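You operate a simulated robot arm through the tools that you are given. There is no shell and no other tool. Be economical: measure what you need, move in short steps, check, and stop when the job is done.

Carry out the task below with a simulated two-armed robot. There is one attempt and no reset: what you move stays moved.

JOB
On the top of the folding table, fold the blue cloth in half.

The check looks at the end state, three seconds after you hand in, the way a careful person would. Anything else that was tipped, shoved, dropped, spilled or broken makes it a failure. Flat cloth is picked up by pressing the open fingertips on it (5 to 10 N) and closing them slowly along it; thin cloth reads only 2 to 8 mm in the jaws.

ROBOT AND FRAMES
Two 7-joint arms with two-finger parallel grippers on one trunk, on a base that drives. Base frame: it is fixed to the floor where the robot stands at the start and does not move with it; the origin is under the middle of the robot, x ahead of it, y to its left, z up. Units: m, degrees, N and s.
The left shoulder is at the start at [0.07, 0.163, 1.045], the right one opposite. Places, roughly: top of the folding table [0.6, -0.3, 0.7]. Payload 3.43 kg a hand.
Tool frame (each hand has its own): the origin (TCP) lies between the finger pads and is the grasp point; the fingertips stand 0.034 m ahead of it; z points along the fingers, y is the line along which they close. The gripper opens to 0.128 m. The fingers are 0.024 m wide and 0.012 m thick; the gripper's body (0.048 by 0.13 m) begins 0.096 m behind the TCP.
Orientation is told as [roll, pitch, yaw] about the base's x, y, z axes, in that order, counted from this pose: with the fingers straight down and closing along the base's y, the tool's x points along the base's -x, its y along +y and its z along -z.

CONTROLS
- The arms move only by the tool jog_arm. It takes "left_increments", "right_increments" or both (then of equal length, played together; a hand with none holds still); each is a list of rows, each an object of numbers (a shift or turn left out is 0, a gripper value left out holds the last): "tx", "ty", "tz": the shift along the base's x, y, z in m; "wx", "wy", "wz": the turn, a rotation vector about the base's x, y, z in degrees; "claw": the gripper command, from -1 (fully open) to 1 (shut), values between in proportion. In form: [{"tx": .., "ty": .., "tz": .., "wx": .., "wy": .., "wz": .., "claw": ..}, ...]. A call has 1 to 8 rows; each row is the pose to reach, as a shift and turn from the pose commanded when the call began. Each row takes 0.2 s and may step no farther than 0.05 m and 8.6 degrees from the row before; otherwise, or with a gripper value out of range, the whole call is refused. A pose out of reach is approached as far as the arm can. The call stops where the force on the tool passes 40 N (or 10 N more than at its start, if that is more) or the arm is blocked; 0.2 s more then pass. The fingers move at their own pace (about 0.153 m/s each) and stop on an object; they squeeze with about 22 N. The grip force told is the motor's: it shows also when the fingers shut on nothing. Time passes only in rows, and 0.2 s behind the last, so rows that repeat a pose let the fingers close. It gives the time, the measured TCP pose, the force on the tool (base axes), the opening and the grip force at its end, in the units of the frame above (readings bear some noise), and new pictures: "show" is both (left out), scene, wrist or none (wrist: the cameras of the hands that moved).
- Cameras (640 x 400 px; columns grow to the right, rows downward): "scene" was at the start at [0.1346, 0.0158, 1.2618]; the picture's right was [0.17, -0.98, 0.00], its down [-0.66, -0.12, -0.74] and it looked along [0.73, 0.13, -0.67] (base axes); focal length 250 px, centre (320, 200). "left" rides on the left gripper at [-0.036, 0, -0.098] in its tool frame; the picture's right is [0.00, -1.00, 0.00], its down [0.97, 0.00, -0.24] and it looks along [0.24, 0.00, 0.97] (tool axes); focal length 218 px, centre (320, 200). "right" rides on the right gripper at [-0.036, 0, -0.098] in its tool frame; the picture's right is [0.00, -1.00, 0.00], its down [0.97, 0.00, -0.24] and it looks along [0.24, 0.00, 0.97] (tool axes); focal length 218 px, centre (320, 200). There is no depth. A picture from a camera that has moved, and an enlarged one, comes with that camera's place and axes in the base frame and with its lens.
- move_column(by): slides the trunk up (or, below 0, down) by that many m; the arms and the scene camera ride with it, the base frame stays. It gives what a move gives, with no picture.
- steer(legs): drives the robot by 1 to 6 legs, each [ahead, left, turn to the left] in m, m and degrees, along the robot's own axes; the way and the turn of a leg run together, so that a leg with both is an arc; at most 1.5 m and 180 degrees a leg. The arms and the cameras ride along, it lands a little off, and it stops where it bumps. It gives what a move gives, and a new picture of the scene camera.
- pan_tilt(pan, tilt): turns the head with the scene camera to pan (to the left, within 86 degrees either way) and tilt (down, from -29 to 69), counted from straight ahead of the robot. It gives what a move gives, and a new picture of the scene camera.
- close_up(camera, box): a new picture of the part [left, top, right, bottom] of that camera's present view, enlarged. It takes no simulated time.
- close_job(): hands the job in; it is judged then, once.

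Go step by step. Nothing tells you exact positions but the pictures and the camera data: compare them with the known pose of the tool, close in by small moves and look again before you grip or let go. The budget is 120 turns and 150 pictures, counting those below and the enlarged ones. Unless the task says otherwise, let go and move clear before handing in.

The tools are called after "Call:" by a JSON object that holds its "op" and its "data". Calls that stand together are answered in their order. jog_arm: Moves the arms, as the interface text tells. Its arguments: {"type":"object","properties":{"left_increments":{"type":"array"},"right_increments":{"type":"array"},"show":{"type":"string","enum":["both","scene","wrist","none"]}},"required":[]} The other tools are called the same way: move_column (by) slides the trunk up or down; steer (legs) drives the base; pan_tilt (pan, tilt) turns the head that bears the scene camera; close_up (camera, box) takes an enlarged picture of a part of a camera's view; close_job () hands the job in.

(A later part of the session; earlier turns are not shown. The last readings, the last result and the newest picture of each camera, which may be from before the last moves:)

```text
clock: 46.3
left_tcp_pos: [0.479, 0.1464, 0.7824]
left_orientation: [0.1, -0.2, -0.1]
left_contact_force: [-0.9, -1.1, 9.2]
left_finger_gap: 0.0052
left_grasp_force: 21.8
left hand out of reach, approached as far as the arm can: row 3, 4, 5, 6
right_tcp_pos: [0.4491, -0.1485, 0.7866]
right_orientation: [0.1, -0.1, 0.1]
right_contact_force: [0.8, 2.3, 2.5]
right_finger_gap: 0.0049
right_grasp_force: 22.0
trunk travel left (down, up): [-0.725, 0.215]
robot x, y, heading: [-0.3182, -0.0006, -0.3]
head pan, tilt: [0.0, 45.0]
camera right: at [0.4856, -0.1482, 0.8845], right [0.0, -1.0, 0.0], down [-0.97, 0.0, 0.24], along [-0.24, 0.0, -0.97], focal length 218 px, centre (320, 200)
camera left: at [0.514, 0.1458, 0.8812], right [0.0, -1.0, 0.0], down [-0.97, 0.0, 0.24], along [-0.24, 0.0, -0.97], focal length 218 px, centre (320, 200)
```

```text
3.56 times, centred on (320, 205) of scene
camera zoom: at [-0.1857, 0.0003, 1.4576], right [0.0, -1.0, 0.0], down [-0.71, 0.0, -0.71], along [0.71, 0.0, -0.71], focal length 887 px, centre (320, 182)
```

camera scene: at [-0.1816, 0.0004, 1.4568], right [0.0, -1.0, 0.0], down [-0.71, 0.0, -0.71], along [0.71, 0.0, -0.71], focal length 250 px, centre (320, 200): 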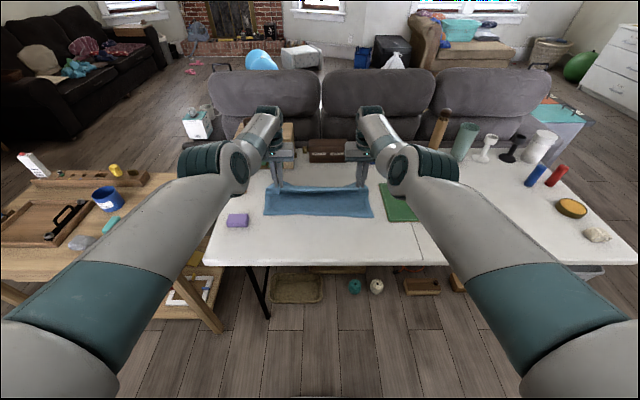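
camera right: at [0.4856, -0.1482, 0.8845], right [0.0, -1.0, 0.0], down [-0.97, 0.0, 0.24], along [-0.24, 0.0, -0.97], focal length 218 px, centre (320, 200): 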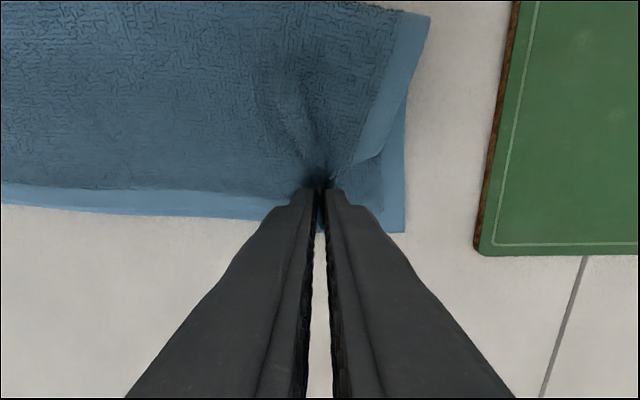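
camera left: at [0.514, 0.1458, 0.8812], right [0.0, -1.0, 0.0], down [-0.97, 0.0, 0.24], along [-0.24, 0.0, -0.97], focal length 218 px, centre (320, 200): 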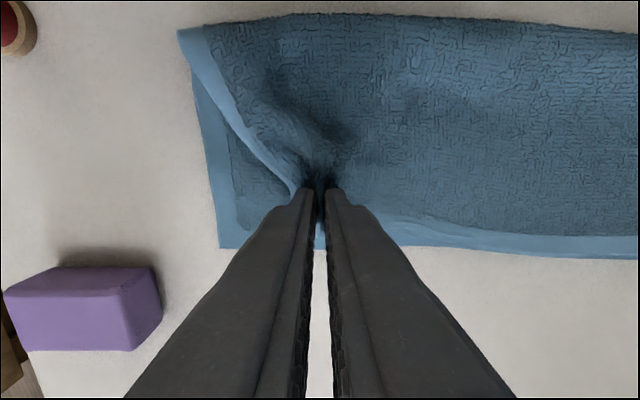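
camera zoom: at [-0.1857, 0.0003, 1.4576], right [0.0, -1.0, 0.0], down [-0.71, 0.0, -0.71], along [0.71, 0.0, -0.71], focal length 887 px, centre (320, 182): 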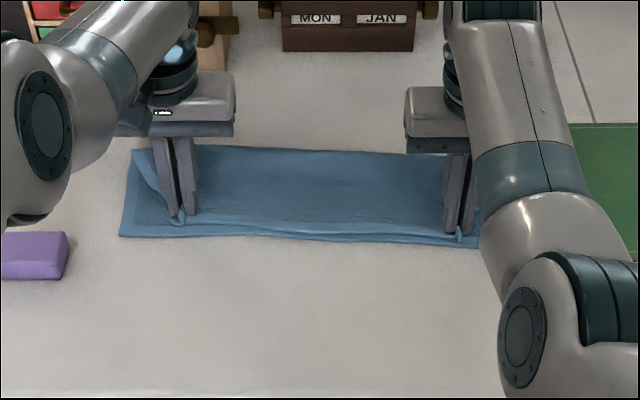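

The layers are nearly aligned: the right hem is on its edge, and the left is about 14 mm short because that arm is at its limit. I'll back the base up slightly to pull the left hem onto the edge, then compensate on the right.

Call:
{"op": "steer", "data": {"legs": [[-0.014, 0, 0]]}}

Call:
{"op": "close_up", "data": {"camera": "left", "box": [0, 0, 640, 400]}}

Call:
{"op": "close_up", "data": {"camera": "right", "box": [0, 0, 640, 400]}}

```text
clock: 47.0
left_tcp_pos: [0.4643, 0.1446, 0.7825]
left_orientation: [0.0, -0.2, 0.0]
left_contact_force: [1.0, -2.6, 7.0]
left_finger_gap: 0.0053
left_grasp_force: 21.9
right_tcp_pos: [0.4348, -0.1489, 0.788]
right_orientation: [0.1, -0.2, 0.0]
right_contact_force: [1.1, 1.6, 1.8]
right_finger_gap: 0.0047
right_grasp_force: 21.9
trunk travel left (down, up): [-0.725, 0.215]
robot x, y, heading: [-0.332, -0.0024, 0.0]
head pan, tilt: [0.0, 45.0]
camera scene: at [-0.2006, 0.0001, 1.4576], right [0.0, -1.0, 0.0], down [-0.71, 0.0, -0.71], along [0.71, 0.0, -0.71], focal length 250 px, centre (320, 200)
```

scene: 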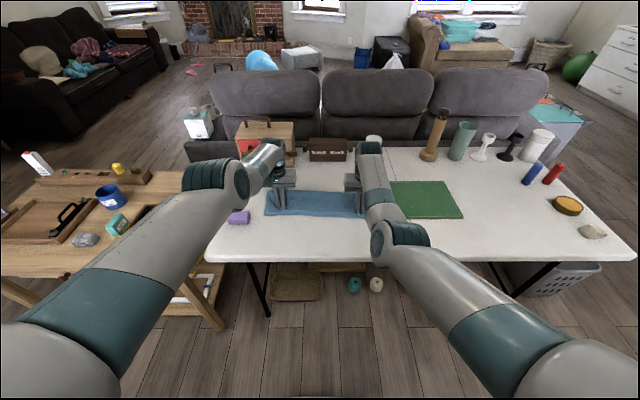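

```text
1.00 times, centred on (320, 200) of left
camera zoom: at [0.4993, 0.1456, 0.8814], right [0.0, -1.0, 0.0], down [-0.97, 0.0, 0.24], along [-0.24, 0.0, -0.97], focal length 218 px, centre (320, 200)
```

zoom: 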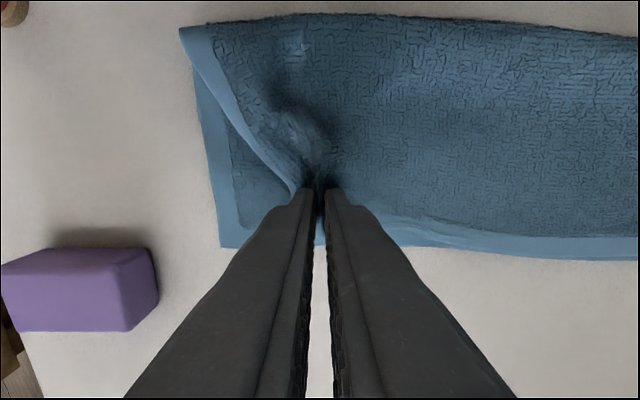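

```text
1.00 times, centred on (320, 200) of right
camera zoom: at [0.4713, -0.1482, 0.8851], right [0.0, -1.0, 0.0], down [-0.97, 0.0, 0.24], along [-0.24, 0.0, -0.97], focal length 218 px, centre (320, 200)
```

zoom: 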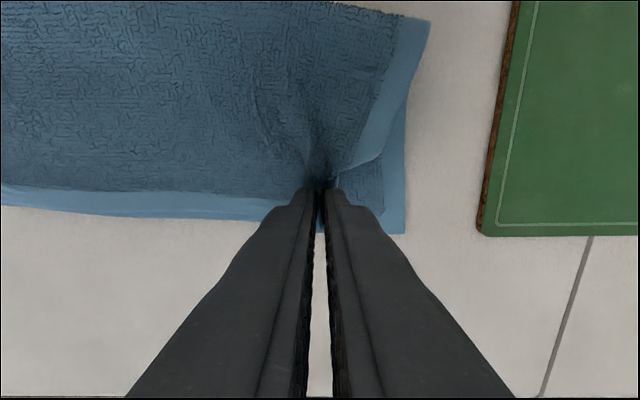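

Both layers slid together, so the left offset remains. The right side is aligned, so I'll release it first, then lift the left a little and pull it back alone.

Call:
{"op": "jog_arm", "data": {"left_increments": [{}, {}, {}, {}, {"tz": 0.002}, {"tz": 0.006}, {"tz": 0.012}, {"tz": 0.015}], "right_increments": [{"tz": -0.004}, {"tz": -0.006, "claw": 0.8}, {"tz": -0.006, "claw": 0.5}, {"tz": -0.004, "claw": 0.2}, {"tz": 0.0}, {"tz": 0.03}, {"tz": 0.07}, {"tz": 0.1}], "show": "wrist"}}

```text
clock: 48.8
left_tcp_pos: [0.4677, 0.1453, 0.794]
left_orientation: [0.1, 0.1, 0.0]
left_contact_force: [-0.3, -0.2, 0.0]
left_finger_gap: 0.0048
left_grasp_force: 22.6
left hand out of reach, approached as far as the arm can: row 7, 8
right_tcp_pos: [0.4378, -0.1479, 0.8844]
right_orientation: [0.1, -0.1, 0.0]
right_contact_force: [0.4, -0.5, 0.2]
right_finger_gap: 0.0511
right_grasp_force: 0.1
trunk travel left (down, up): [-0.725, 0.215]
robot x, y, heading: [-0.3309, -0.0021, -0.4]
head pan, tilt: [0.0, 45.0]
camera right: at [0.473, -0.147, 0.9832], right [0.0, -1.0, 0.0], down [-0.97, 0.0, 0.24], along [-0.24, 0.0, -0.97], focal length 218 px, centre (320, 200)
camera left: at [0.5041, 0.1451, 0.8938], right [0.0, -1.0, 0.0], down [-0.97, 0.0, 0.24], along [-0.24, 0.0, -0.97], focal length 218 px, centre (320, 200)
```

right: 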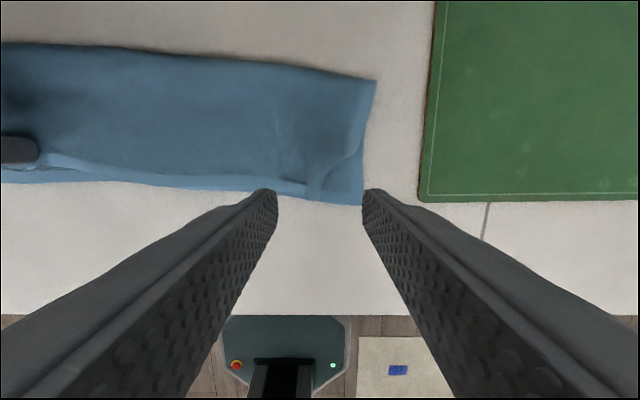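
left: 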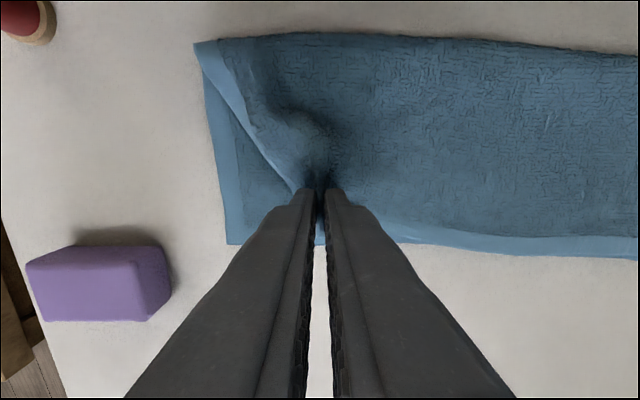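

The right side is released. Now I pull the left hem back by about 14 mm and slightly outward, then look at both corners.

Call:
{"op": "steer", "data": {"legs": [[-0.018, 0, 0]]}}

Call:
{"op": "jog_arm", "data": {"left_increments": [{"ty": 0.006, "tz": -0.005}, {"ty": 0.012, "tz": -0.011}, {"ty": 0.012, "tz": -0.011}], "show": "wrist"}}

Call:
{"op": "close_up", "data": {"camera": "right", "box": [120, 20, 440, 220]}}

```text
clock: 49.6
left_tcp_pos: [0.4538, 0.1458, 0.7917]
left_orientation: [0.1, 0.2, -0.1]
left_contact_force: [0.1, 0.1, -0.8]
left_finger_gap: 0.0047
left_grasp_force: 21.4
right_tcp_pos: [0.4225, -0.1489, 0.8829]
right_orientation: [0.1, 0.0, 0.0]
right_contact_force: [0.0, 0.5, -0.8]
right_finger_gap: 0.0512
right_grasp_force: 0.0
trunk travel left (down, up): [-0.725, 0.215]
robot x, y, heading: [-0.3478, -0.0004, -0.2]
head pan, tilt: [0.0, 45.0]
camera scene: at [-0.2122, 0.0005, 1.4568], right [0.0, -1.0, 0.0], down [-0.71, 0.0, -0.7], along [0.7, 0.0, -0.71], focal length 250 px, centre (320, 200)
```

scene: 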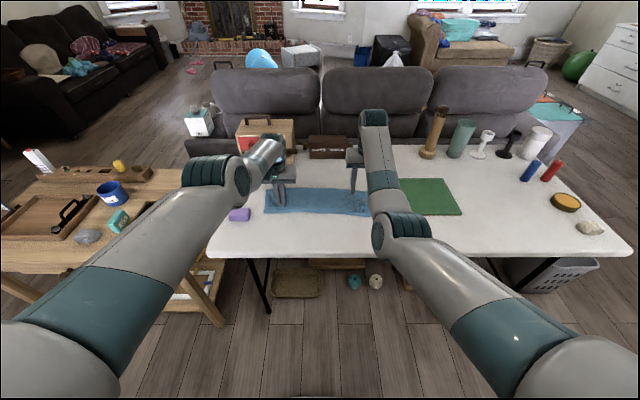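

```text
clock: 50.4
left_tcp_pos: [0.4512, 0.1562, 0.7841]
left_orientation: [0.1, -0.1, -0.2]
left_contact_force: [0.3, -0.4, 3.8]
left_finger_gap: 0.0049
left_grasp_force: 21.7
right_tcp_pos: [0.4198, -0.1483, 0.8865]
right_orientation: [0.0, -0.1, 0.0]
right_contact_force: [0.3, 0.7, 0.0]
right_finger_gap: 0.0513
right_grasp_force: 0.0
trunk travel left (down, up): [-0.725, 0.215]
robot x, y, heading: [-0.3489, 0.0012, -0.0]
head pan, tilt: [0.0, 45.0]
camera left: at [0.4866, 0.1568, 0.8837], right [0.0, -1.0, 0.0], down [-0.97, 0.0, 0.24], along [-0.24, 0.0, -0.97], focal length 218 px, centre (320, 200)
```

left: 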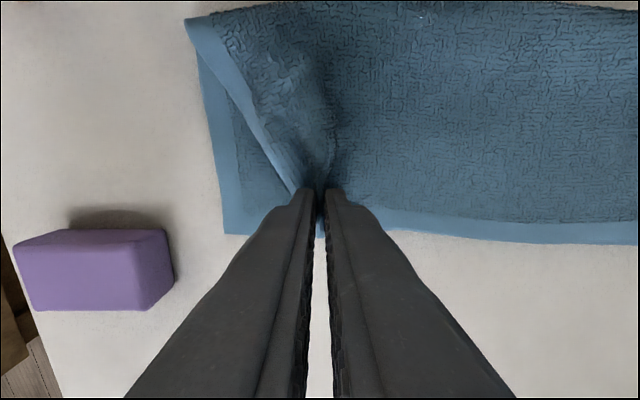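

```text
2.00 times, centred on (280, 120) of right
camera zoom: at [0.4558, -0.1478, 0.9834], right [0.0, -1.0, 0.0], down [-0.97, 0.0, 0.24], along [-0.24, 0.0, -0.97], focal length 436 px, centre (400, 360)
```

zoom: 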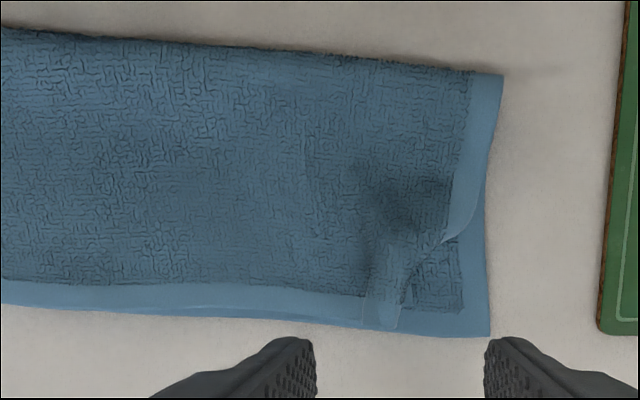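

The left hem is now on its edge. On the right, the top corner stayed gathered inward. I'll release the left while pressing lightly and opening wide, to spread the gather.

Call:
{"op": "jog_arm", "data": {"left_increments": [{"tz": -0.003, "claw": 0.9}, {"tz": -0.005, "claw": 0.75}, {"tz": -0.005, "claw": 0.5}, {"tz": -0.005, "claw": 0.25}, {"tz": -0.003, "claw": 0.1}, {"tz": 0.01, "claw": 0.1}, {"tz": 0.05}, {"tz": 0.09}], "show": "wrist"}}

Call:
{"op": "close_up", "data": {"camera": "left", "box": [180, 20, 500, 220]}}

```text
clock: 52.2
left_tcp_pos: [0.4691, 0.1534, 0.8697]
left_orientation: [0.1, 0.1, -0.1]
left_contact_force: [-0.2, -0.4, 0.7]
left_finger_gap: 0.0578
left_grasp_force: 0.0
left hand out of reach, approached as far as the arm can: row 7, 8
right_tcp_pos: [0.4198, -0.1484, 0.8848]
right_orientation: [0.0, -0.1, 0.0]
right_contact_force: [-1.1, 1.1, -0.6]
right_finger_gap: 0.0514
right_grasp_force: 0.1
trunk travel left (down, up): [-0.725, 0.215]
robot x, y, heading: [-0.3491, -0.0013, -0.1]
head pan, tilt: [0.0, 45.0]
camera left: at [0.5054, 0.1534, 0.9695], right [0.0, -1.0, 0.0], down [-0.97, 0.0, 0.24], along [-0.24, 0.0, -0.97], focal length 218 px, centre (320, 200)
```

left: 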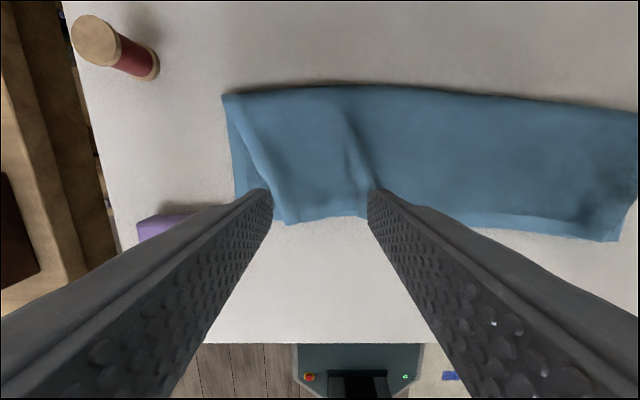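

```text
2.00 times, centred on (340, 120) of left
camera zoom: at [0.5054, 0.1534, 0.9695], right [0.0, -1.0, 0.0], down [-0.97, 0.0, 0.24], along [-0.24, 0.0, -0.97], focal length 436 px, centre (280, 360)
```

zoom: 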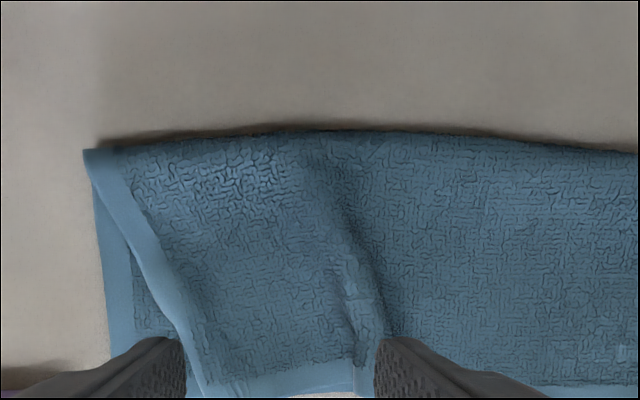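

The left corner opened flat, but it sits a few centimetres inward, with a wrinkle beside it. I'll lift both hands clear and look at the whole cloth.

Call:
{"op": "jog_arm", "data": {"left_increments": [{"tz": 0.03}, {"tz": 0.06, "ty": 0.03}, {"tz": 0.09, "ty": 0.07}, {"tz": 0.12, "ty": 0.11}, {"tz": 0.15, "ty": 0.14}, {"tz": 0.15, "ty": 0.14}], "right_increments": [{"tz": 0.03}, {"tz": 0.06, "ty": -0.03}, {"tz": 0.09, "ty": -0.07}, {"tz": 0.12, "ty": -0.11}, {"tz": 0.15, "ty": -0.14}, {"tz": 0.15, "ty": -0.14}], "show": "none"}}

Call:
{"op": "close_up", "data": {"camera": "scene", "box": [230, 160, 410, 270]}}

```text
clock: 53.6
left_tcp_pos: [0.4856, 0.295, 1.0202]
left_orientation: [0.2, 0.1, -0.1]
left_contact_force: [0.2, 0.9, 0.5]
left_finger_gap: 0.0575
left_grasp_force: 0.1
left hand out of reach, approached as far as the arm can: row 1, 2, 3, 4, 5, 6
right_tcp_pos: [0.4203, -0.2895, 1.0343]
right_orientation: [0.1, -0.1, 0.1]
right_contact_force: [-0.3, -0.9, 0.2]
right_finger_gap: 0.0511
right_grasp_force: 0.1
trunk travel left (down, up): [-0.725, 0.215]
robot x, y, heading: [-0.349, -0.0022, 0.0]
head pan, tilt: [0.0, 45.0]
```

```text
3.56 times, centred on (320, 215) of scene
camera zoom: at [-0.2148, 0.0002, 1.4572], right [0.0, -1.0, 0.0], down [-0.71, 0.0, -0.71], along [0.71, 0.0, -0.71], focal length 887 px, centre (320, 147)
```

zoom: 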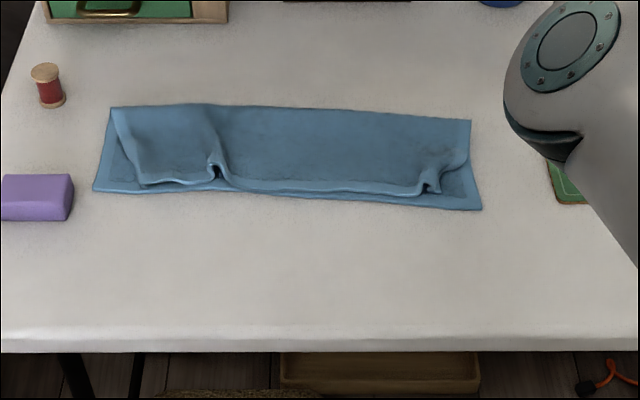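

The fold itself is good, but each side has a pleat in the top hem from the grip: left at y≈0.11, right at y≈-0.12. I'll smooth the left one by pressing lightly between the pleat and the corner and stroking outward; first I back up slightly for reach and get into place.

Call:
{"op": "steer", "data": {"legs": [[-0.04, 0, 0]]}}

Call:
{"op": "jog_arm", "data": {"left_increments": [{"ty": -0.03, "tz": -0.04, "claw": 0.7}, {"ty": -0.06, "tz": -0.08}, {"ty": -0.09, "tz": -0.12}, {"ty": -0.12, "tz": -0.16}, {"ty": -0.14, "tz": -0.2}, {"ty": -0.14, "tz": -0.215}, {"ty": -0.14, "tz": -0.215}], "right_increments": [{"ty": 0.03, "tz": -0.03}, {"ty": 0.06, "tz": -0.06}, {"ty": 0.09, "tz": -0.09}, {"ty": 0.12, "tz": -0.12}, {"ty": 0.14, "tz": -0.15}, {"ty": 0.14, "tz": -0.17}, {"ty": 0.14, "tz": -0.17}], "show": "wrist"}}

```text
clock: 54.5
left_tcp_pos: [0.4501, 0.296, 1.0162]
left_orientation: [0.0, 0.4, -0.1]
left_contact_force: [0.0, -0.3, -0.4]
left_finger_gap: 0.0579
left_grasp_force: 0.0
right_tcp_pos: [0.3856, -0.2875, 1.0308]
right_orientation: [0.0, 0.3, 0.0]
right_contact_force: [1.3, 0.2, 0.1]
right_finger_gap: 0.0514
right_grasp_force: 0.1
trunk travel left (down, up): [-0.725, 0.215]
robot x, y, heading: [-0.3897, 0.0006, -0.3]
head pan, tilt: [0.0, 45.0]
camera scene: at [-0.2496, 0.0008, 1.4566], right [0.0, -1.0, 0.0], down [-0.71, 0.0, -0.7], along [0.7, 0.0, -0.71], focal length 250 px, centre (320, 200)
```

scene: 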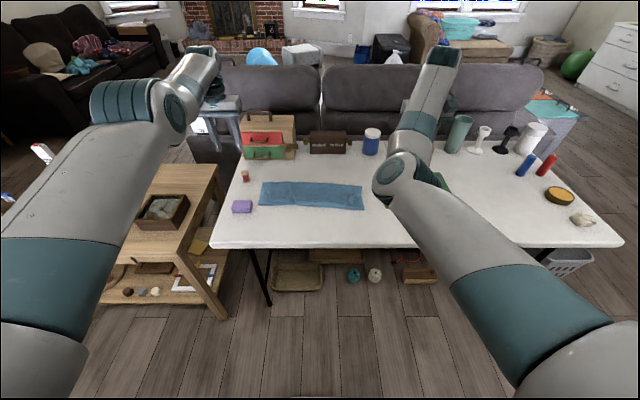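

```text
clock: 56.1
left_tcp_pos: [0.4201, 0.1588, 0.811]
left_orientation: [0.1, 0.0, -0.1]
left_contact_force: [0.3, 0.3, 0.2]
left_finger_gap: 0.0192
left_grasp_force: 0.1
left hand out of reach, approached as far as the arm can: row 3, 4, 5, 6, 7
right_tcp_pos: [0.3809, -0.146, 0.864]
right_orientation: [0.2, -0.1, 0.0]
right_contact_force: [-0.5, 0.3, -0.9]
right_finger_gap: 0.0512
right_grasp_force: 0.1
trunk travel left (down, up): [-0.725, 0.215]
robot x, y, heading: [-0.3888, 0.0015, -0.0]
head pan, tilt: [0.0, 45.0]
camera right: at [0.4176, -0.1454, 0.9633], right [0.0, -1.0, 0.0], down [-0.97, 0.0, 0.24], along [-0.24, 0.0, -0.97], focal length 218 px, centre (320, 200)
camera left: at [0.4557, 0.1587, 0.9098], right [0.0, -1.0, 0.0], down [-0.97, 0.0, 0.24], along [-0.24, 0.0, -0.97], focal length 218 px, centre (320, 200)
```

right: 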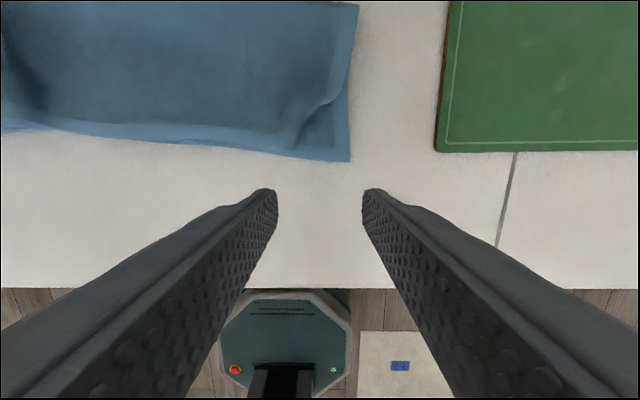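
left: 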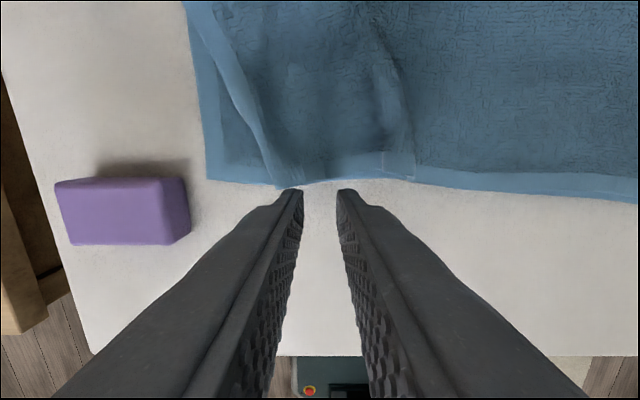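

The left top corner is at (0.427, 0.188) and belongs near (0.43, 0.24). I'll move the left fingers over the flat part beside the corner and touch down lightly.

Call:
{"op": "jog_arm", "data": {"left_increments": [{"tx": 0.02, "ty": 0.003}, {"tx": 0.033, "ty": 0.006}, {"tx": 0.033, "ty": 0.006, "tz": -0.012}, {"tx": 0.033, "ty": 0.006, "tz": -0.022}, {"tx": 0.033, "ty": 0.006, "tz": -0.022}], "show": "none"}}

```text
clock: 57.3
left_tcp_pos: [0.4208, 0.1685, 0.8078]
left_orientation: [0.1, 0.1, -0.1]
left_contact_force: [0.2, 0.4, 0.2]
left_finger_gap: 0.019
left_grasp_force: 0.1
left hand out of reach, approached as far as the arm can: row 1, 2, 3, 4, 5
right_tcp_pos: [0.3812, -0.1469, 0.8648]
right_orientation: [0.1, 0.0, 0.1]
right_contact_force: [-0.1, 0.9, -0.6]
right_finger_gap: 0.0513
right_grasp_force: 0.2
trunk travel left (down, up): [-0.725, 0.215]
robot x, y, heading: [-0.3856, 0.0017, -0.0]
head pan, tilt: [0.0, 45.0]
```

Call:
{"op": "jog_arm", "data": {"left_increments": [{"tx": 0.02, "tz": 0.01}, {"tx": 0.04, "tz": 0.01}, {"tx": 0.05, "tz": 0.01}, {"tx": 0.05, "tz": 0.01}], "show": "none"}}

```text
clock: 58.3
left_tcp_pos: [0.4244, 0.1721, 0.8259]
left_orientation: [0.1, 0.1, -0.1]
left_contact_force: [-0.2, 0.5, -0.3]
left_finger_gap: 0.0193
left_grasp_force: 0.1
left hand out of reach, approached as far as the arm can: row 1, 2, 3, 4
right_tcp_pos: [0.3794, -0.1468, 0.8649]
right_orientation: [0.1, 0.0, 0.1]
right_contact_force: [-0.8, 0.6, 1.2]
right_finger_gap: 0.051
right_grasp_force: 0.1
trunk travel left (down, up): [-0.725, 0.215]
robot x, y, heading: [-0.3882, 0.0005, -0.2]
head pan, tilt: [0.0, 45.0]
```

The left hand is actually at its far reach limit, and its commanded pose has run ahead. I'll bring the command back, then drive forward for reach.

Call:
{"op": "jog_arm", "data": {"left_increments": [{"tx": -0.045, "tz": 0.01}, {"tx": -0.09, "tz": 0.02}, {"tx": -0.1, "tz": 0.02}, {"tx": -0.1, "tz": 0.02}], "show": "none"}}

Call:
{"op": "steer", "data": {"legs": [[0.05, 0, 0]]}}

```text
clock: 59.3
left_tcp_pos: [0.4222, 0.1669, 0.823]
left_orientation: [0.1, 0.4, -0.1]
left_contact_force: [-0.2, 0.0, -0.1]
left_finger_gap: 0.0192
left_grasp_force: 0.0
left hand out of reach, approached as far as the arm can: row 1, 2, 3, 4
right_tcp_pos: [0.3812, -0.1463, 0.8655]
right_orientation: [0.1, 0.0, 0.1]
right_contact_force: [0.8, -0.8, 0.5]
right_finger_gap: 0.0514
right_grasp_force: 0.0
trunk travel left (down, up): [-0.725, 0.215]
robot x, y, heading: [-0.389, -0.0028, -0.1]
head pan, tilt: [0.0, 45.0]
```

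```text
clock: 60.2
left_tcp_pos: [0.4691, 0.1678, 0.8255]
left_orientation: [0.1, 0.2, 0.0]
left_contact_force: [0.3, -0.1, -0.3]
left_finger_gap: 0.0194
left_grasp_force: 0.0
right_tcp_pos: [0.4294, -0.1454, 0.8659]
right_orientation: [0.1, 0.0, 0.2]
right_contact_force: [-0.2, 0.6, -1.0]
right_finger_gap: 0.0513
right_grasp_force: 0.1
trunk travel left (down, up): [-0.725, 0.215]
robot x, y, heading: [-0.343, 0.0001, -0.1]
head pan, tilt: [0.0, 45.0]
camera scene: at [-0.2077, 0.0008, 1.4578], right [0.0, -1.0, 0.0], down [-0.71, 0.0, -0.71], along [0.71, 0.0, -0.71], focal length 250 px, centre (320, 200)
```

scene: 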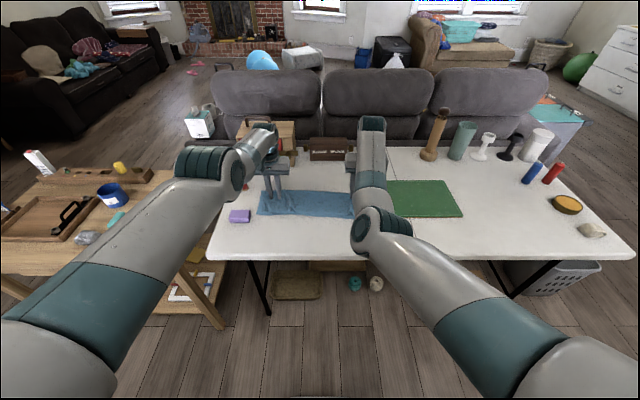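

Call:
{"op": "jog_arm", "data": {"left_increments": [{"tx": -0.04}, {"tx": -0.08}, {"tx": -0.08}], "show": "none"}}

```text
clock: 61.0
left_tcp_pos: [0.4658, 0.1634, 0.8087]
left_orientation: [0.1, 0.3, 0.0]
left_contact_force: [-0.6, 0.2, -0.6]
left_finger_gap: 0.0192
left_grasp_force: 0.0
left hand out of reach, approached as far as the arm can: row 1, 2, 3
right_tcp_pos: [0.4299, -0.1464, 0.8646]
right_orientation: [0.2, 0.0, 0.3]
right_contact_force: [-0.2, 0.1, 0.5]
right_finger_gap: 0.0511
right_grasp_force: 0.1
trunk travel left (down, up): [-0.725, 0.215]
robot x, y, heading: [-0.338, 0.0015, 0.1]
head pan, tilt: [0.0, 45.0]
```

Call:
{"op": "jog_arm", "data": {"left_increments": [{"tx": 0.045, "tz": 0.02}, {"tx": 0.09, "tz": 0.04}, {"tx": 0.135, "tz": 0.05}, {"tx": 0.18, "tz": 0.05}, {"tx": 0.22, "tz": 0.05}, {"tx": 0.26, "tz": 0.05}, {"tx": 0.26, "tz": 0.05}], "show": "none"}}

```text
clock: 62.6
left_tcp_pos: [0.4832, 0.1793, 0.8708]
left_orientation: [0.0, 0.2, 0.1]
left_contact_force: [-0.1, -0.6, -0.8]
left_finger_gap: 0.0191
left_grasp_force: 0.0
left hand out of reach, approached as far as the arm can: row 1, 2, 3, 4, 5, 6, 7
right_tcp_pos: [0.43, -0.1457, 0.865]
right_orientation: [0.1, 0.0, 0.2]
right_contact_force: [-0.2, 0.5, -0.3]
right_finger_gap: 0.0511
right_grasp_force: 0.2
trunk travel left (down, up): [-0.725, 0.215]
robot x, y, heading: [-0.34, -0.0005, 0.1]
head pan, tilt: [0.0, 45.0]
```

The left arm seems stuck in a stretched configuration. I'll lift it up, in and outward to free it.

Call:
{"op": "jog_arm", "data": {"left_increments": [{"tx": -0.035, "ty": 0.02, "tz": 0.03}, {"tx": -0.07, "ty": 0.04, "tz": 0.06}, {"tx": -0.105, "ty": 0.06, "tz": 0.09}, {"tx": -0.14, "ty": 0.08, "tz": 0.12}, {"tx": -0.175, "ty": 0.1, "tz": 0.15}, {"tx": -0.21, "ty": 0.12, "tz": 0.18}, {"tx": -0.245, "ty": 0.14, "tz": 0.2}, {"tx": -0.245, "ty": 0.14, "tz": 0.2}], "show": "scene"}}

```text
refused: row 1 steps farther than a row can; nothing moved
```

Call:
{"op": "jog_arm", "data": {"left_increments": [{"tx": -0.03, "ty": 0.02, "tz": 0.03}, {"tx": -0.06, "ty": 0.04, "tz": 0.06}, {"tx": -0.09, "ty": 0.06, "tz": 0.09}, {"tx": -0.12, "ty": 0.08, "tz": 0.12}, {"tx": -0.15, "ty": 0.1, "tz": 0.15}, {"tx": -0.18, "ty": 0.12, "tz": 0.18}, {"tx": -0.21, "ty": 0.14, "tz": 0.2}, {"tx": -0.21, "ty": 0.14, "tz": 0.2}], "show": "scene"}}

```text
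clock: 64.4
left_tcp_pos: [0.4837, 0.3586, 1.0833]
left_orientation: [0.2, 0.4, 0.0]
left_contact_force: [0.3, -0.9, -0.6]
left_finger_gap: 0.0192
left_grasp_force: 0.1
left hand out of reach, approached as far as the arm can: row 1, 2, 3, 4, 5, 6, 7, 8
right_tcp_pos: [0.431, -0.1456, 0.8647]
right_orientation: [0.1, 0.0, 0.2]
right_contact_force: [0.4, -0.1, -0.6]
right_finger_gap: 0.0514
right_grasp_force: 0.0
trunk travel left (down, up): [-0.725, 0.215]
robot x, y, heading: [-0.3377, 0.0007, -0.1]
head pan, tilt: [0.0, 45.0]
camera scene: at [-0.205, 0.0004, 1.4573], right [0.0, -1.0, 0.0], down [-0.71, 0.0, -0.71], along [0.71, 0.0, -0.71], focal length 250 px, centre (320, 200)
```

scene: 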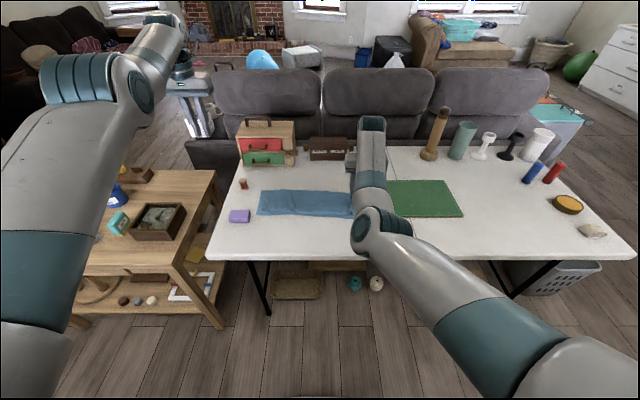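

Call:
{"op": "jog_arm", "data": {"left_increments": [{"tx": -0.03, "tz": -0.02, "wy": -5}, {"tx": -0.06, "tz": -0.04, "wy": -10}, {"tx": -0.09, "tz": -0.06, "wy": -15}, {"tx": -0.12, "tz": -0.06, "wy": -20}, {"tx": -0.15, "tz": -0.06, "wy": -20}, {"tx": -0.15, "tz": -0.06, "wy": -14}, {"tx": -0.15, "tz": -0.06, "wy": -7}, {"tx": -0.15, "tz": -0.06}], "show": "scene"}}

```text
clock: 66.2
left_tcp_pos: [0.4817, 0.3864, 1.0188]
left_orientation: [0.0, 0.6, 0.1]
left_contact_force: [-0.5, -0.3, -0.4]
left_finger_gap: 0.0191
left_grasp_force: 0.1
left hand out of reach, approached as far as the arm can: row 1, 2, 3, 4, 5, 6, 7, 8
right_tcp_pos: [0.4309, -0.1462, 0.8661]
right_orientation: [0.2, 0.0, 0.3]
right_contact_force: [0.9, -0.5, -0.5]
right_finger_gap: 0.051
right_grasp_force: 0.1
trunk travel left (down, up): [-0.725, 0.215]
robot x, y, heading: [-0.342, -0.0, -0.1]
head pan, tilt: [0.0, 45.0]
camera scene: at [-0.2053, 0.0009, 1.4573], right [0.0, -1.0, 0.0], down [-0.71, 0.0, -0.71], along [0.71, 0.0, -0.71], focal length 250 px, centre (320, 200)
```

scene: 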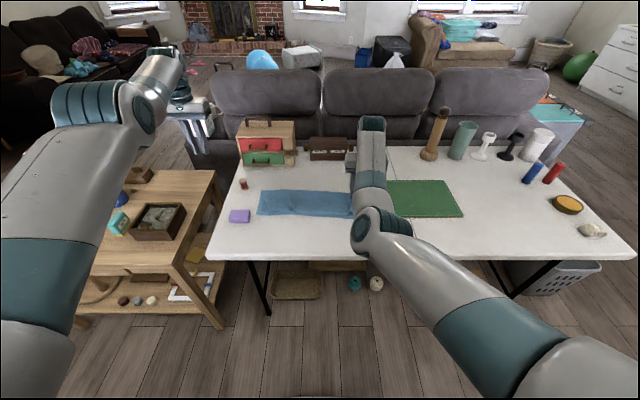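

The left arm won't unlock, but it's high and clear, so I'll leave it. I'll finish with the right arm, starting at the right corner.

Call:
{"op": "close_up", "data": {"camera": "right", "box": [160, 60, 480, 260]}}

```text
2.00 times, centred on (320, 160) of right
camera zoom: at [0.467, -0.1443, 0.9637], right [0.0, -1.0, 0.0], down [-0.97, 0.0, 0.24], along [-0.24, 0.0, -0.97], focal length 436 px, centre (320, 280)
```

zoom: 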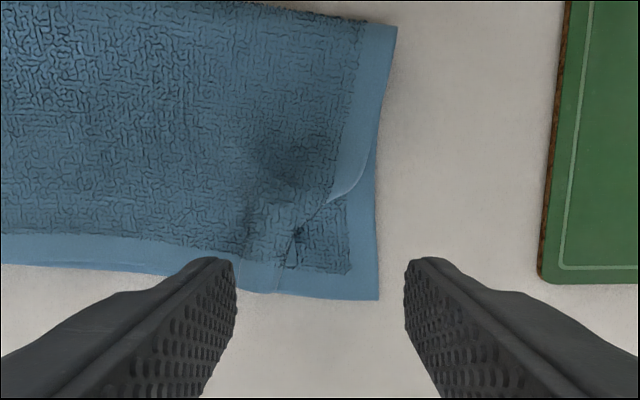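

The right top corner is bunched at about (0.436, -0.134). I'll pinch that bunch, lift it slightly, carry it outward and drop it from just above the table so it opens.

Call:
{"op": "jog_arm", "data": {"right_increments": [{"tx": 0.005, "ty": 0.006, "tz": -0.03, "claw": 0.5}, {"tx": 0.005, "ty": 0.012, "tz": -0.06}, {"tx": 0.005, "ty": 0.012, "tz": -0.078}, {"tx": 0.005, "ty": 0.012, "tz": -0.08}], "show": "wrist"}}

```text
clock: 67.2
left_tcp_pos: [0.4811, 0.3855, 1.0195]
left_orientation: [0.1, 0.4, 0.0]
left_contact_force: [0.3, 0.2, -0.5]
left_finger_gap: 0.0193
left_grasp_force: 0.1
right_tcp_pos: [0.4351, -0.1331, 0.7861]
right_orientation: [0.1, -0.1, 0.2]
right_contact_force: [-0.2, 0.3, 2.5]
right_finger_gap: 0.0322
right_grasp_force: 0.2
trunk travel left (down, up): [-0.725, 0.215]
robot x, y, heading: [-0.3399, 0.0034, -0.1]
head pan, tilt: [0.0, 45.0]
camera right: at [0.4721, -0.1322, 0.8844], right [0.0, -1.0, 0.0], down [-0.97, 0.0, 0.24], along [-0.24, 0.0, -0.97], focal length 218 px, centre (320, 200)
```

right: 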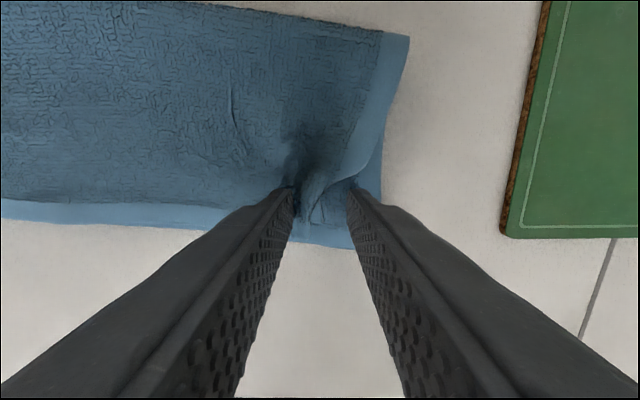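

The bunch is between the fingers. I'll close on it and lift.

Call:
{"op": "jog_arm", "data": {"right_increments": [{"tz": 0.002, "claw": 0.65}, {"tz": 0.002, "claw": 0.8}, {"tz": 0.002, "claw": 1}, {"tz": 0.002, "claw": 1}, {"tz": 0.02}, {"tz": 0.04}, {"tz": 0.04}], "show": "wrist"}}

Call:
{"op": "close_up", "data": {"camera": "right", "box": [160, 60, 480, 260]}}

```text
clock: 68.8
left_tcp_pos: [0.4816, 0.3864, 1.0196]
left_orientation: [-0.1, 0.6, -0.1]
left_contact_force: [1.2, 0.0, -0.6]
left_finger_gap: 0.0193
left_grasp_force: 0.2
right_tcp_pos: [0.4362, -0.1334, 0.8232]
right_orientation: [0.1, 0.0, 0.2]
right_contact_force: [-0.3, 1.0, -0.4]
right_finger_gap: 0.0043
right_grasp_force: 21.9
trunk travel left (down, up): [-0.725, 0.215]
robot x, y, heading: [-0.3377, -0.0013, -0.3]
head pan, tilt: [0.0, 45.0]
camera right: at [0.4724, -0.1327, 0.9233], right [0.0, -1.0, 0.0], down [-0.97, 0.0, 0.24], along [-0.24, 0.0, -0.97], focal length 218 px, centre (320, 200)
```

right: 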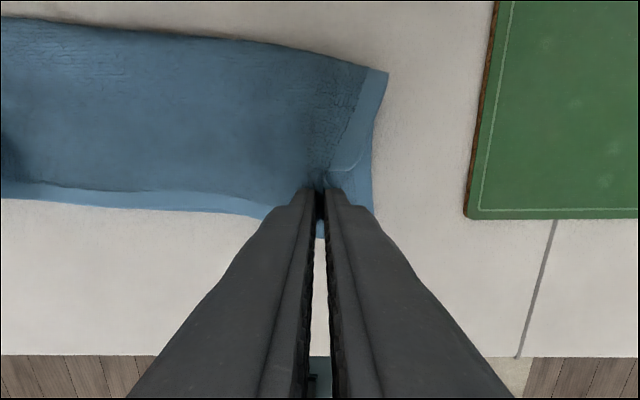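

```text
2.00 times, centred on (320, 160) of right
camera zoom: at [0.4724, -0.1327, 0.9233], right [0.0, -1.0, 0.0], down [-0.97, 0.0, 0.24], along [-0.24, 0.0, -0.97], focal length 436 px, centre (320, 280)
```

zoom: 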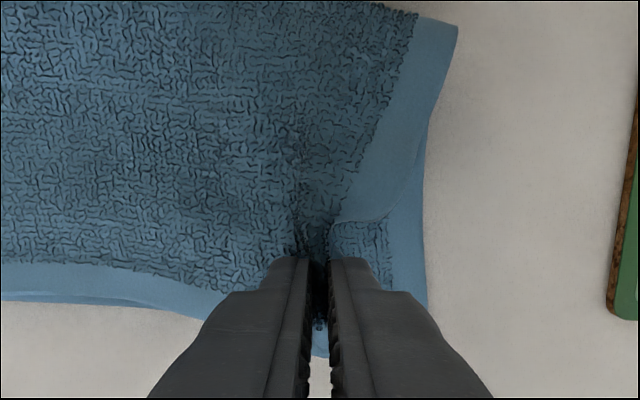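

Only the top layer is held. I'll move it outward over the lower corner, lower it partway and let it drop by opening wide.

Call:
{"op": "jog_arm", "data": {"right_increments": [{"tx": -0.003, "ty": -0.02}, {"tx": -0.005, "ty": -0.035, "tz": -0.01}, {"tx": -0.005, "ty": -0.038, "tz": -0.022}, {"tx": -0.005, "ty": -0.038, "tz": -0.022}, {"tx": -0.005, "ty": -0.038, "tz": -0.022, "claw": 0}, {"tx": -0.005, "ty": -0.038, "tz": -0.018, "claw": 0}, {"tx": -0.005, "ty": -0.038, "tz": 0.02, "claw": 0}, {"tx": -0.005, "ty": -0.038, "tz": 0.06, "claw": 0}], "show": "wrist"}}

Call:
{"op": "close_up", "data": {"camera": "right", "box": [160, 60, 480, 260]}}

```text
clock: 70.6
left_tcp_pos: [0.4809, 0.3864, 1.0201]
left_orientation: [0.1, 0.5, 0.0]
left_contact_force: [0.0, -0.4, -0.3]
left_finger_gap: 0.0191
left_grasp_force: 0.1
right_tcp_pos: [0.4308, -0.1723, 0.8847]
right_orientation: [0.1, -0.1, 0.2]
right_contact_force: [-1.5, -0.8, -0.2]
right_finger_gap: 0.064
right_grasp_force: 0.0
trunk travel left (down, up): [-0.725, 0.215]
robot x, y, heading: [-0.3391, -0.0014, 0.0]
head pan, tilt: [0.0, 45.0]
camera right: at [0.4663, -0.172, 0.9838], right [0.0, -1.0, 0.0], down [-0.97, 0.0, 0.24], along [-0.24, 0.0, -0.97], focal length 218 px, centre (320, 200)
```

right: 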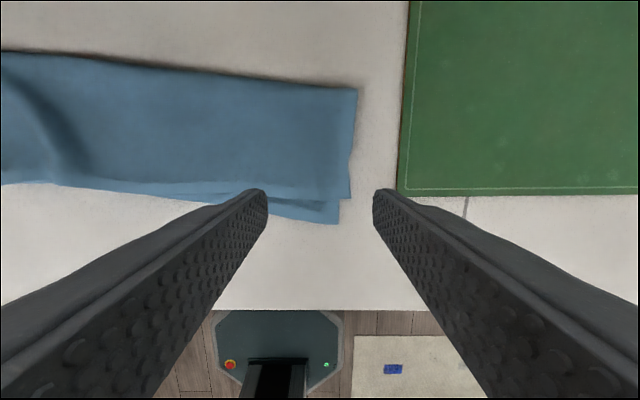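

```text
2.00 times, centred on (320, 160) of right
camera zoom: at [0.4663, -0.172, 0.9838], right [0.0, -1.0, 0.0], down [-0.97, 0.0, 0.24], along [-0.24, 0.0, -0.97], focal length 436 px, centre (320, 280)
```

zoom: 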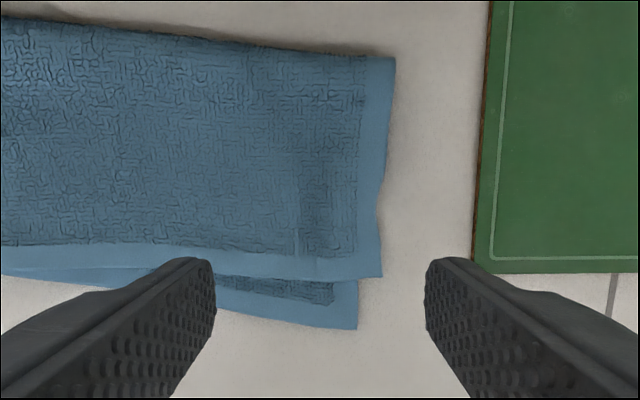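

That worked very well: the right corner is flat and nearly on the lower corner. I'll do the same at the left pleat with the right hand, after raising it and driving left.

Call:
{"op": "jog_arm", "data": {"right_increments": [{"tz": 0.03}, {"tz": 0.05}], "show": "none"}}

Call:
{"op": "steer", "data": {"legs": [[0, 0.31, 0]]}}

Call:
{"op": "close_up", "data": {"camera": "right", "box": [0, 0, 640, 400]}}

```text
clock: 71.2
left_tcp_pos: [0.4823, 0.386, 1.0195]
left_orientation: [0.0, 0.4, 0.0]
left_contact_force: [-0.3, 0.0, 0.4]
left_finger_gap: 0.019
left_grasp_force: 0.0
right_tcp_pos: [0.4298, -0.1709, 0.9358]
right_orientation: [0.2, 0.1, 0.0]
right_contact_force: [0.7, -0.2, 0.3]
right_finger_gap: 0.0642
right_grasp_force: 0.1
trunk travel left (down, up): [-0.725, 0.215]
robot x, y, heading: [-0.3359, -0.0008, 0.0]
head pan, tilt: [0.0, 45.0]
```

```text
clock: 73.3
left_tcp_pos: [0.4817, 0.7035, 1.0192]
left_orientation: [-0.1, 0.5, 0.1]
left_contact_force: [-0.1, 0.3, -0.4]
left_finger_gap: 0.0192
left_grasp_force: 0.1
right_tcp_pos: [0.4293, 0.1443, 0.9338]
right_orientation: [0.1, 0.0, 0.2]
right_contact_force: [-0.2, 0.9, -0.6]
right_finger_gap: 0.064
right_grasp_force: 0.1
trunk travel left (down, up): [-0.725, 0.215]
robot x, y, heading: [-0.3381, 0.3129, 0.1]
head pan, tilt: [0.0, 45.0]
camera scene: at [-0.2053, 0.3173, 1.4574], right [0.0, -1.0, 0.0], down [-0.71, 0.0, -0.71], along [0.71, 0.0, -0.71], focal length 250 px, centre (320, 200)
```

scene: 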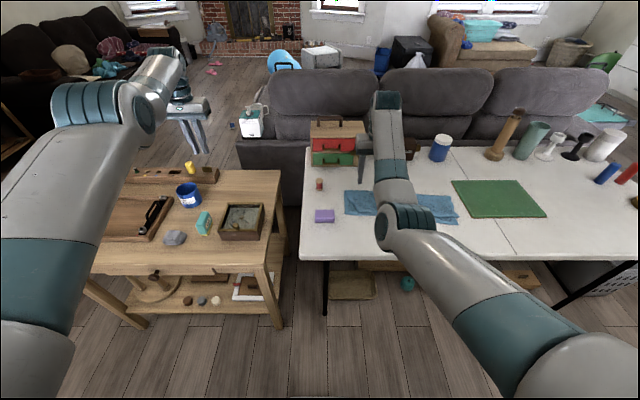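

```text
1.00 times, centred on (320, 200) of right
camera zoom: at [0.4665, 0.1463, 1.0328], right [0.0, -1.0, 0.0], down [-0.97, 0.0, 0.24], along [-0.24, 0.0, -0.97], focal length 218 px, centre (320, 200)
```

zoom: 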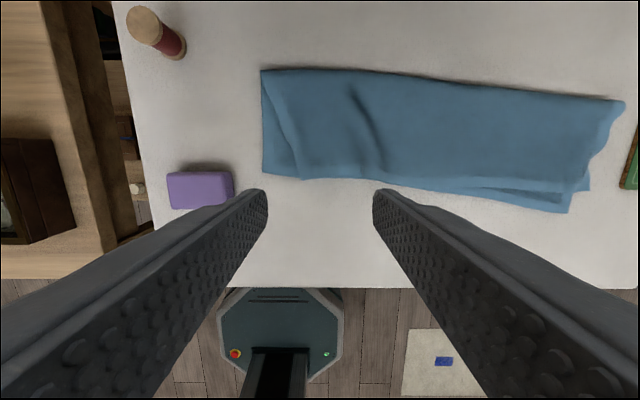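

The whole cloth looks nicely folded. The left top corner is at (0.425, 0.173) and should go about 5 cm outward. I'll pinch near it.

Call:
{"op": "jog_arm", "data": {"right_increments": [{"tx": 0.011, "ty": -0.002, "tz": -0.04, "claw": 0.5}, {"tx": 0.011, "ty": -0.002, "tz": -0.08}, {"tx": 0.011, "ty": -0.002, "tz": -0.12}, {"tx": 0.011, "ty": -0.002, "tz": -0.143}, {"tx": 0.011, "ty": -0.002, "tz": -0.149}, {"tx": 0.011, "ty": -0.002, "tz": -0.149}], "show": "wrist"}}

```text
clock: 74.7
left_tcp_pos: [0.4812, 0.7035, 1.02]
left_orientation: [0.0, 0.5, 0.0]
left_contact_force: [-1.2, 0.0, 0.5]
left_finger_gap: 0.0193
left_grasp_force: 0.1
right_tcp_pos: [0.4429, 0.1445, 0.7846]
right_orientation: [0.0, 0.0, 0.2]
right_contact_force: [-0.8, 0.5, 1.1]
right_finger_gap: 0.0321
right_grasp_force: 0.0
trunk travel left (down, up): [-0.725, 0.215]
robot x, y, heading: [-0.3369, 0.3148, -0.0]
head pan, tilt: [0.0, 45.0]
camera right: at [0.479, 0.1454, 0.8836], right [0.0, -1.0, 0.0], down [-0.97, 0.0, 0.24], along [-0.24, 0.0, -0.97], focal length 218 px, centre (320, 200)
```

right: 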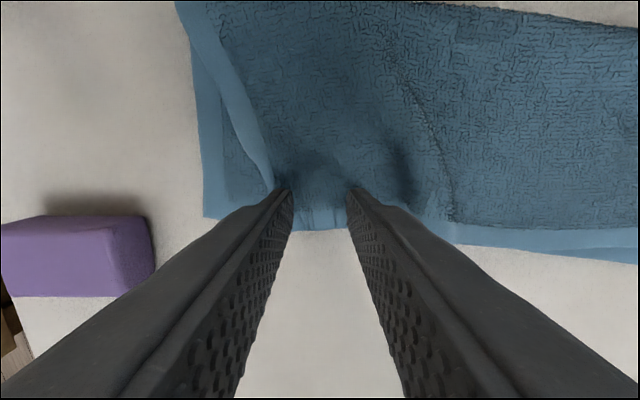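

Call:
{"op": "jog_arm", "data": {"right_increments": [{"tz": -0.003}, {"tz": -0.003, "claw": 0.6}, {"tz": -0.003, "claw": 0.72}, {"tz": -0.003, "claw": 0.85}, {"tz": -0.002, "claw": 1}, {"tz": 0.0, "claw": 1}, {"tz": 0.02}, {"tz": 0.04}], "show": "wrist"}}

Call:
{"op": "close_up", "data": {"camera": "right", "box": [160, 60, 480, 260]}}

```text
clock: 76.5
left_tcp_pos: [0.4798, 0.7038, 1.0188]
left_orientation: [-0.1, 0.5, 0.2]
left_contact_force: [-0.3, 0.9, -0.1]
left_finger_gap: 0.0191
left_grasp_force: 0.0
right_tcp_pos: [0.4405, 0.1434, 0.8254]
right_orientation: [0.0, 0.0, 0.2]
right_contact_force: [-0.4, 0.7, 0.0]
right_finger_gap: 0.0068
right_grasp_force: 21.6
trunk travel left (down, up): [-0.725, 0.215]
robot x, y, heading: [-0.3399, 0.3142, 0.1]
head pan, tilt: [0.0, 45.0]
camera right: at [0.4769, 0.1442, 0.9237], right [0.0, -1.0, 0.0], down [-0.97, 0.0, 0.24], along [-0.24, 0.0, -0.97], focal length 218 px, centre (320, 200)
```

right: 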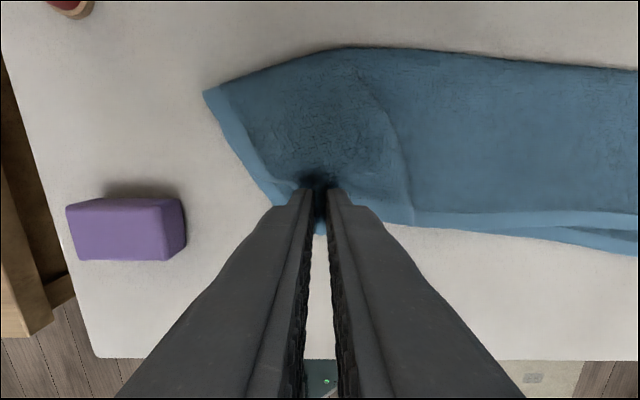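

```text
2.00 times, centred on (320, 160) of right
camera zoom: at [0.4769, 0.1442, 0.9237], right [0.0, -1.0, 0.0], down [-0.97, 0.0, 0.24], along [-0.24, 0.0, -0.97], focal length 436 px, centre (320, 280)
```

zoom: 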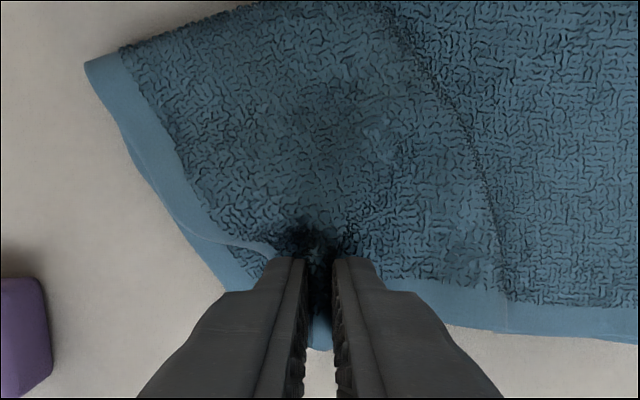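

It seems both layers were caught. I'll put it back down where it was and let it drop open, then retry more lightly.

Call:
{"op": "jog_arm", "data": {"right_increments": [{"ty": 0.012, "tz": -0.012}, {"ty": 0.02, "tz": -0.024}, {"ty": 0.02, "tz": -0.024}, {"ty": 0.02, "tz": -0.024, "claw": 0}, {"ty": 0.02, "tz": -0.02, "claw": 0}, {"ty": 0.02, "tz": 0.02}, {"ty": 0.02, "tz": 0.06}, {"ty": 0.02, "tz": 0.09}], "show": "wrist"}}

Call:
{"op": "close_up", "data": {"camera": "right", "box": [160, 60, 480, 260]}}

```text
clock: 78.3
left_tcp_pos: [0.4803, 0.7035, 1.0195]
left_orientation: [0.0, 0.5, 0.2]
left_contact_force: [-0.1, -0.4, -0.3]
left_finger_gap: 0.0191
left_grasp_force: 0.1
right_tcp_pos: [0.4432, 0.1642, 0.9163]
right_orientation: [0.1, 0.0, 0.2]
right_contact_force: [0.0, -0.8, 1.2]
right_finger_gap: 0.0638
right_grasp_force: 0.1
trunk travel left (down, up): [-0.725, 0.215]
robot x, y, heading: [-0.3423, 0.3161, -0.0]
head pan, tilt: [0.0, 45.0]
camera right: at [0.4788, 0.1647, 1.014], right [0.0, -1.0, 0.0], down [-0.97, 0.0, 0.24], along [-0.24, 0.0, -0.97], focal length 218 px, centre (320, 200)
```

right: 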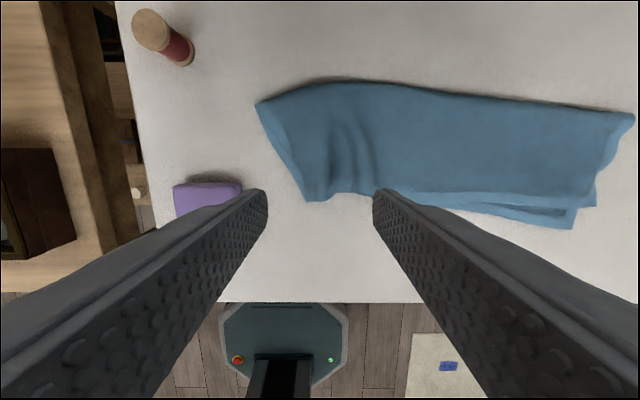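

```text
2.00 times, centred on (320, 160) of right
camera zoom: at [0.4788, 0.1647, 1.014], right [0.0, -1.0, 0.0], down [-0.97, 0.0, 0.24], along [-0.24, 0.0, -0.97], focal length 436 px, centre (320, 280)
```

zoom: 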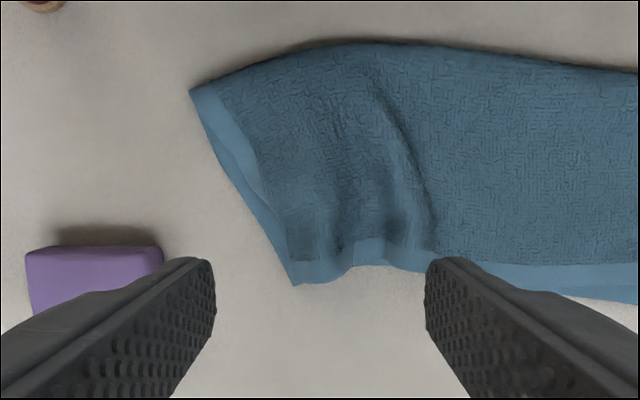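

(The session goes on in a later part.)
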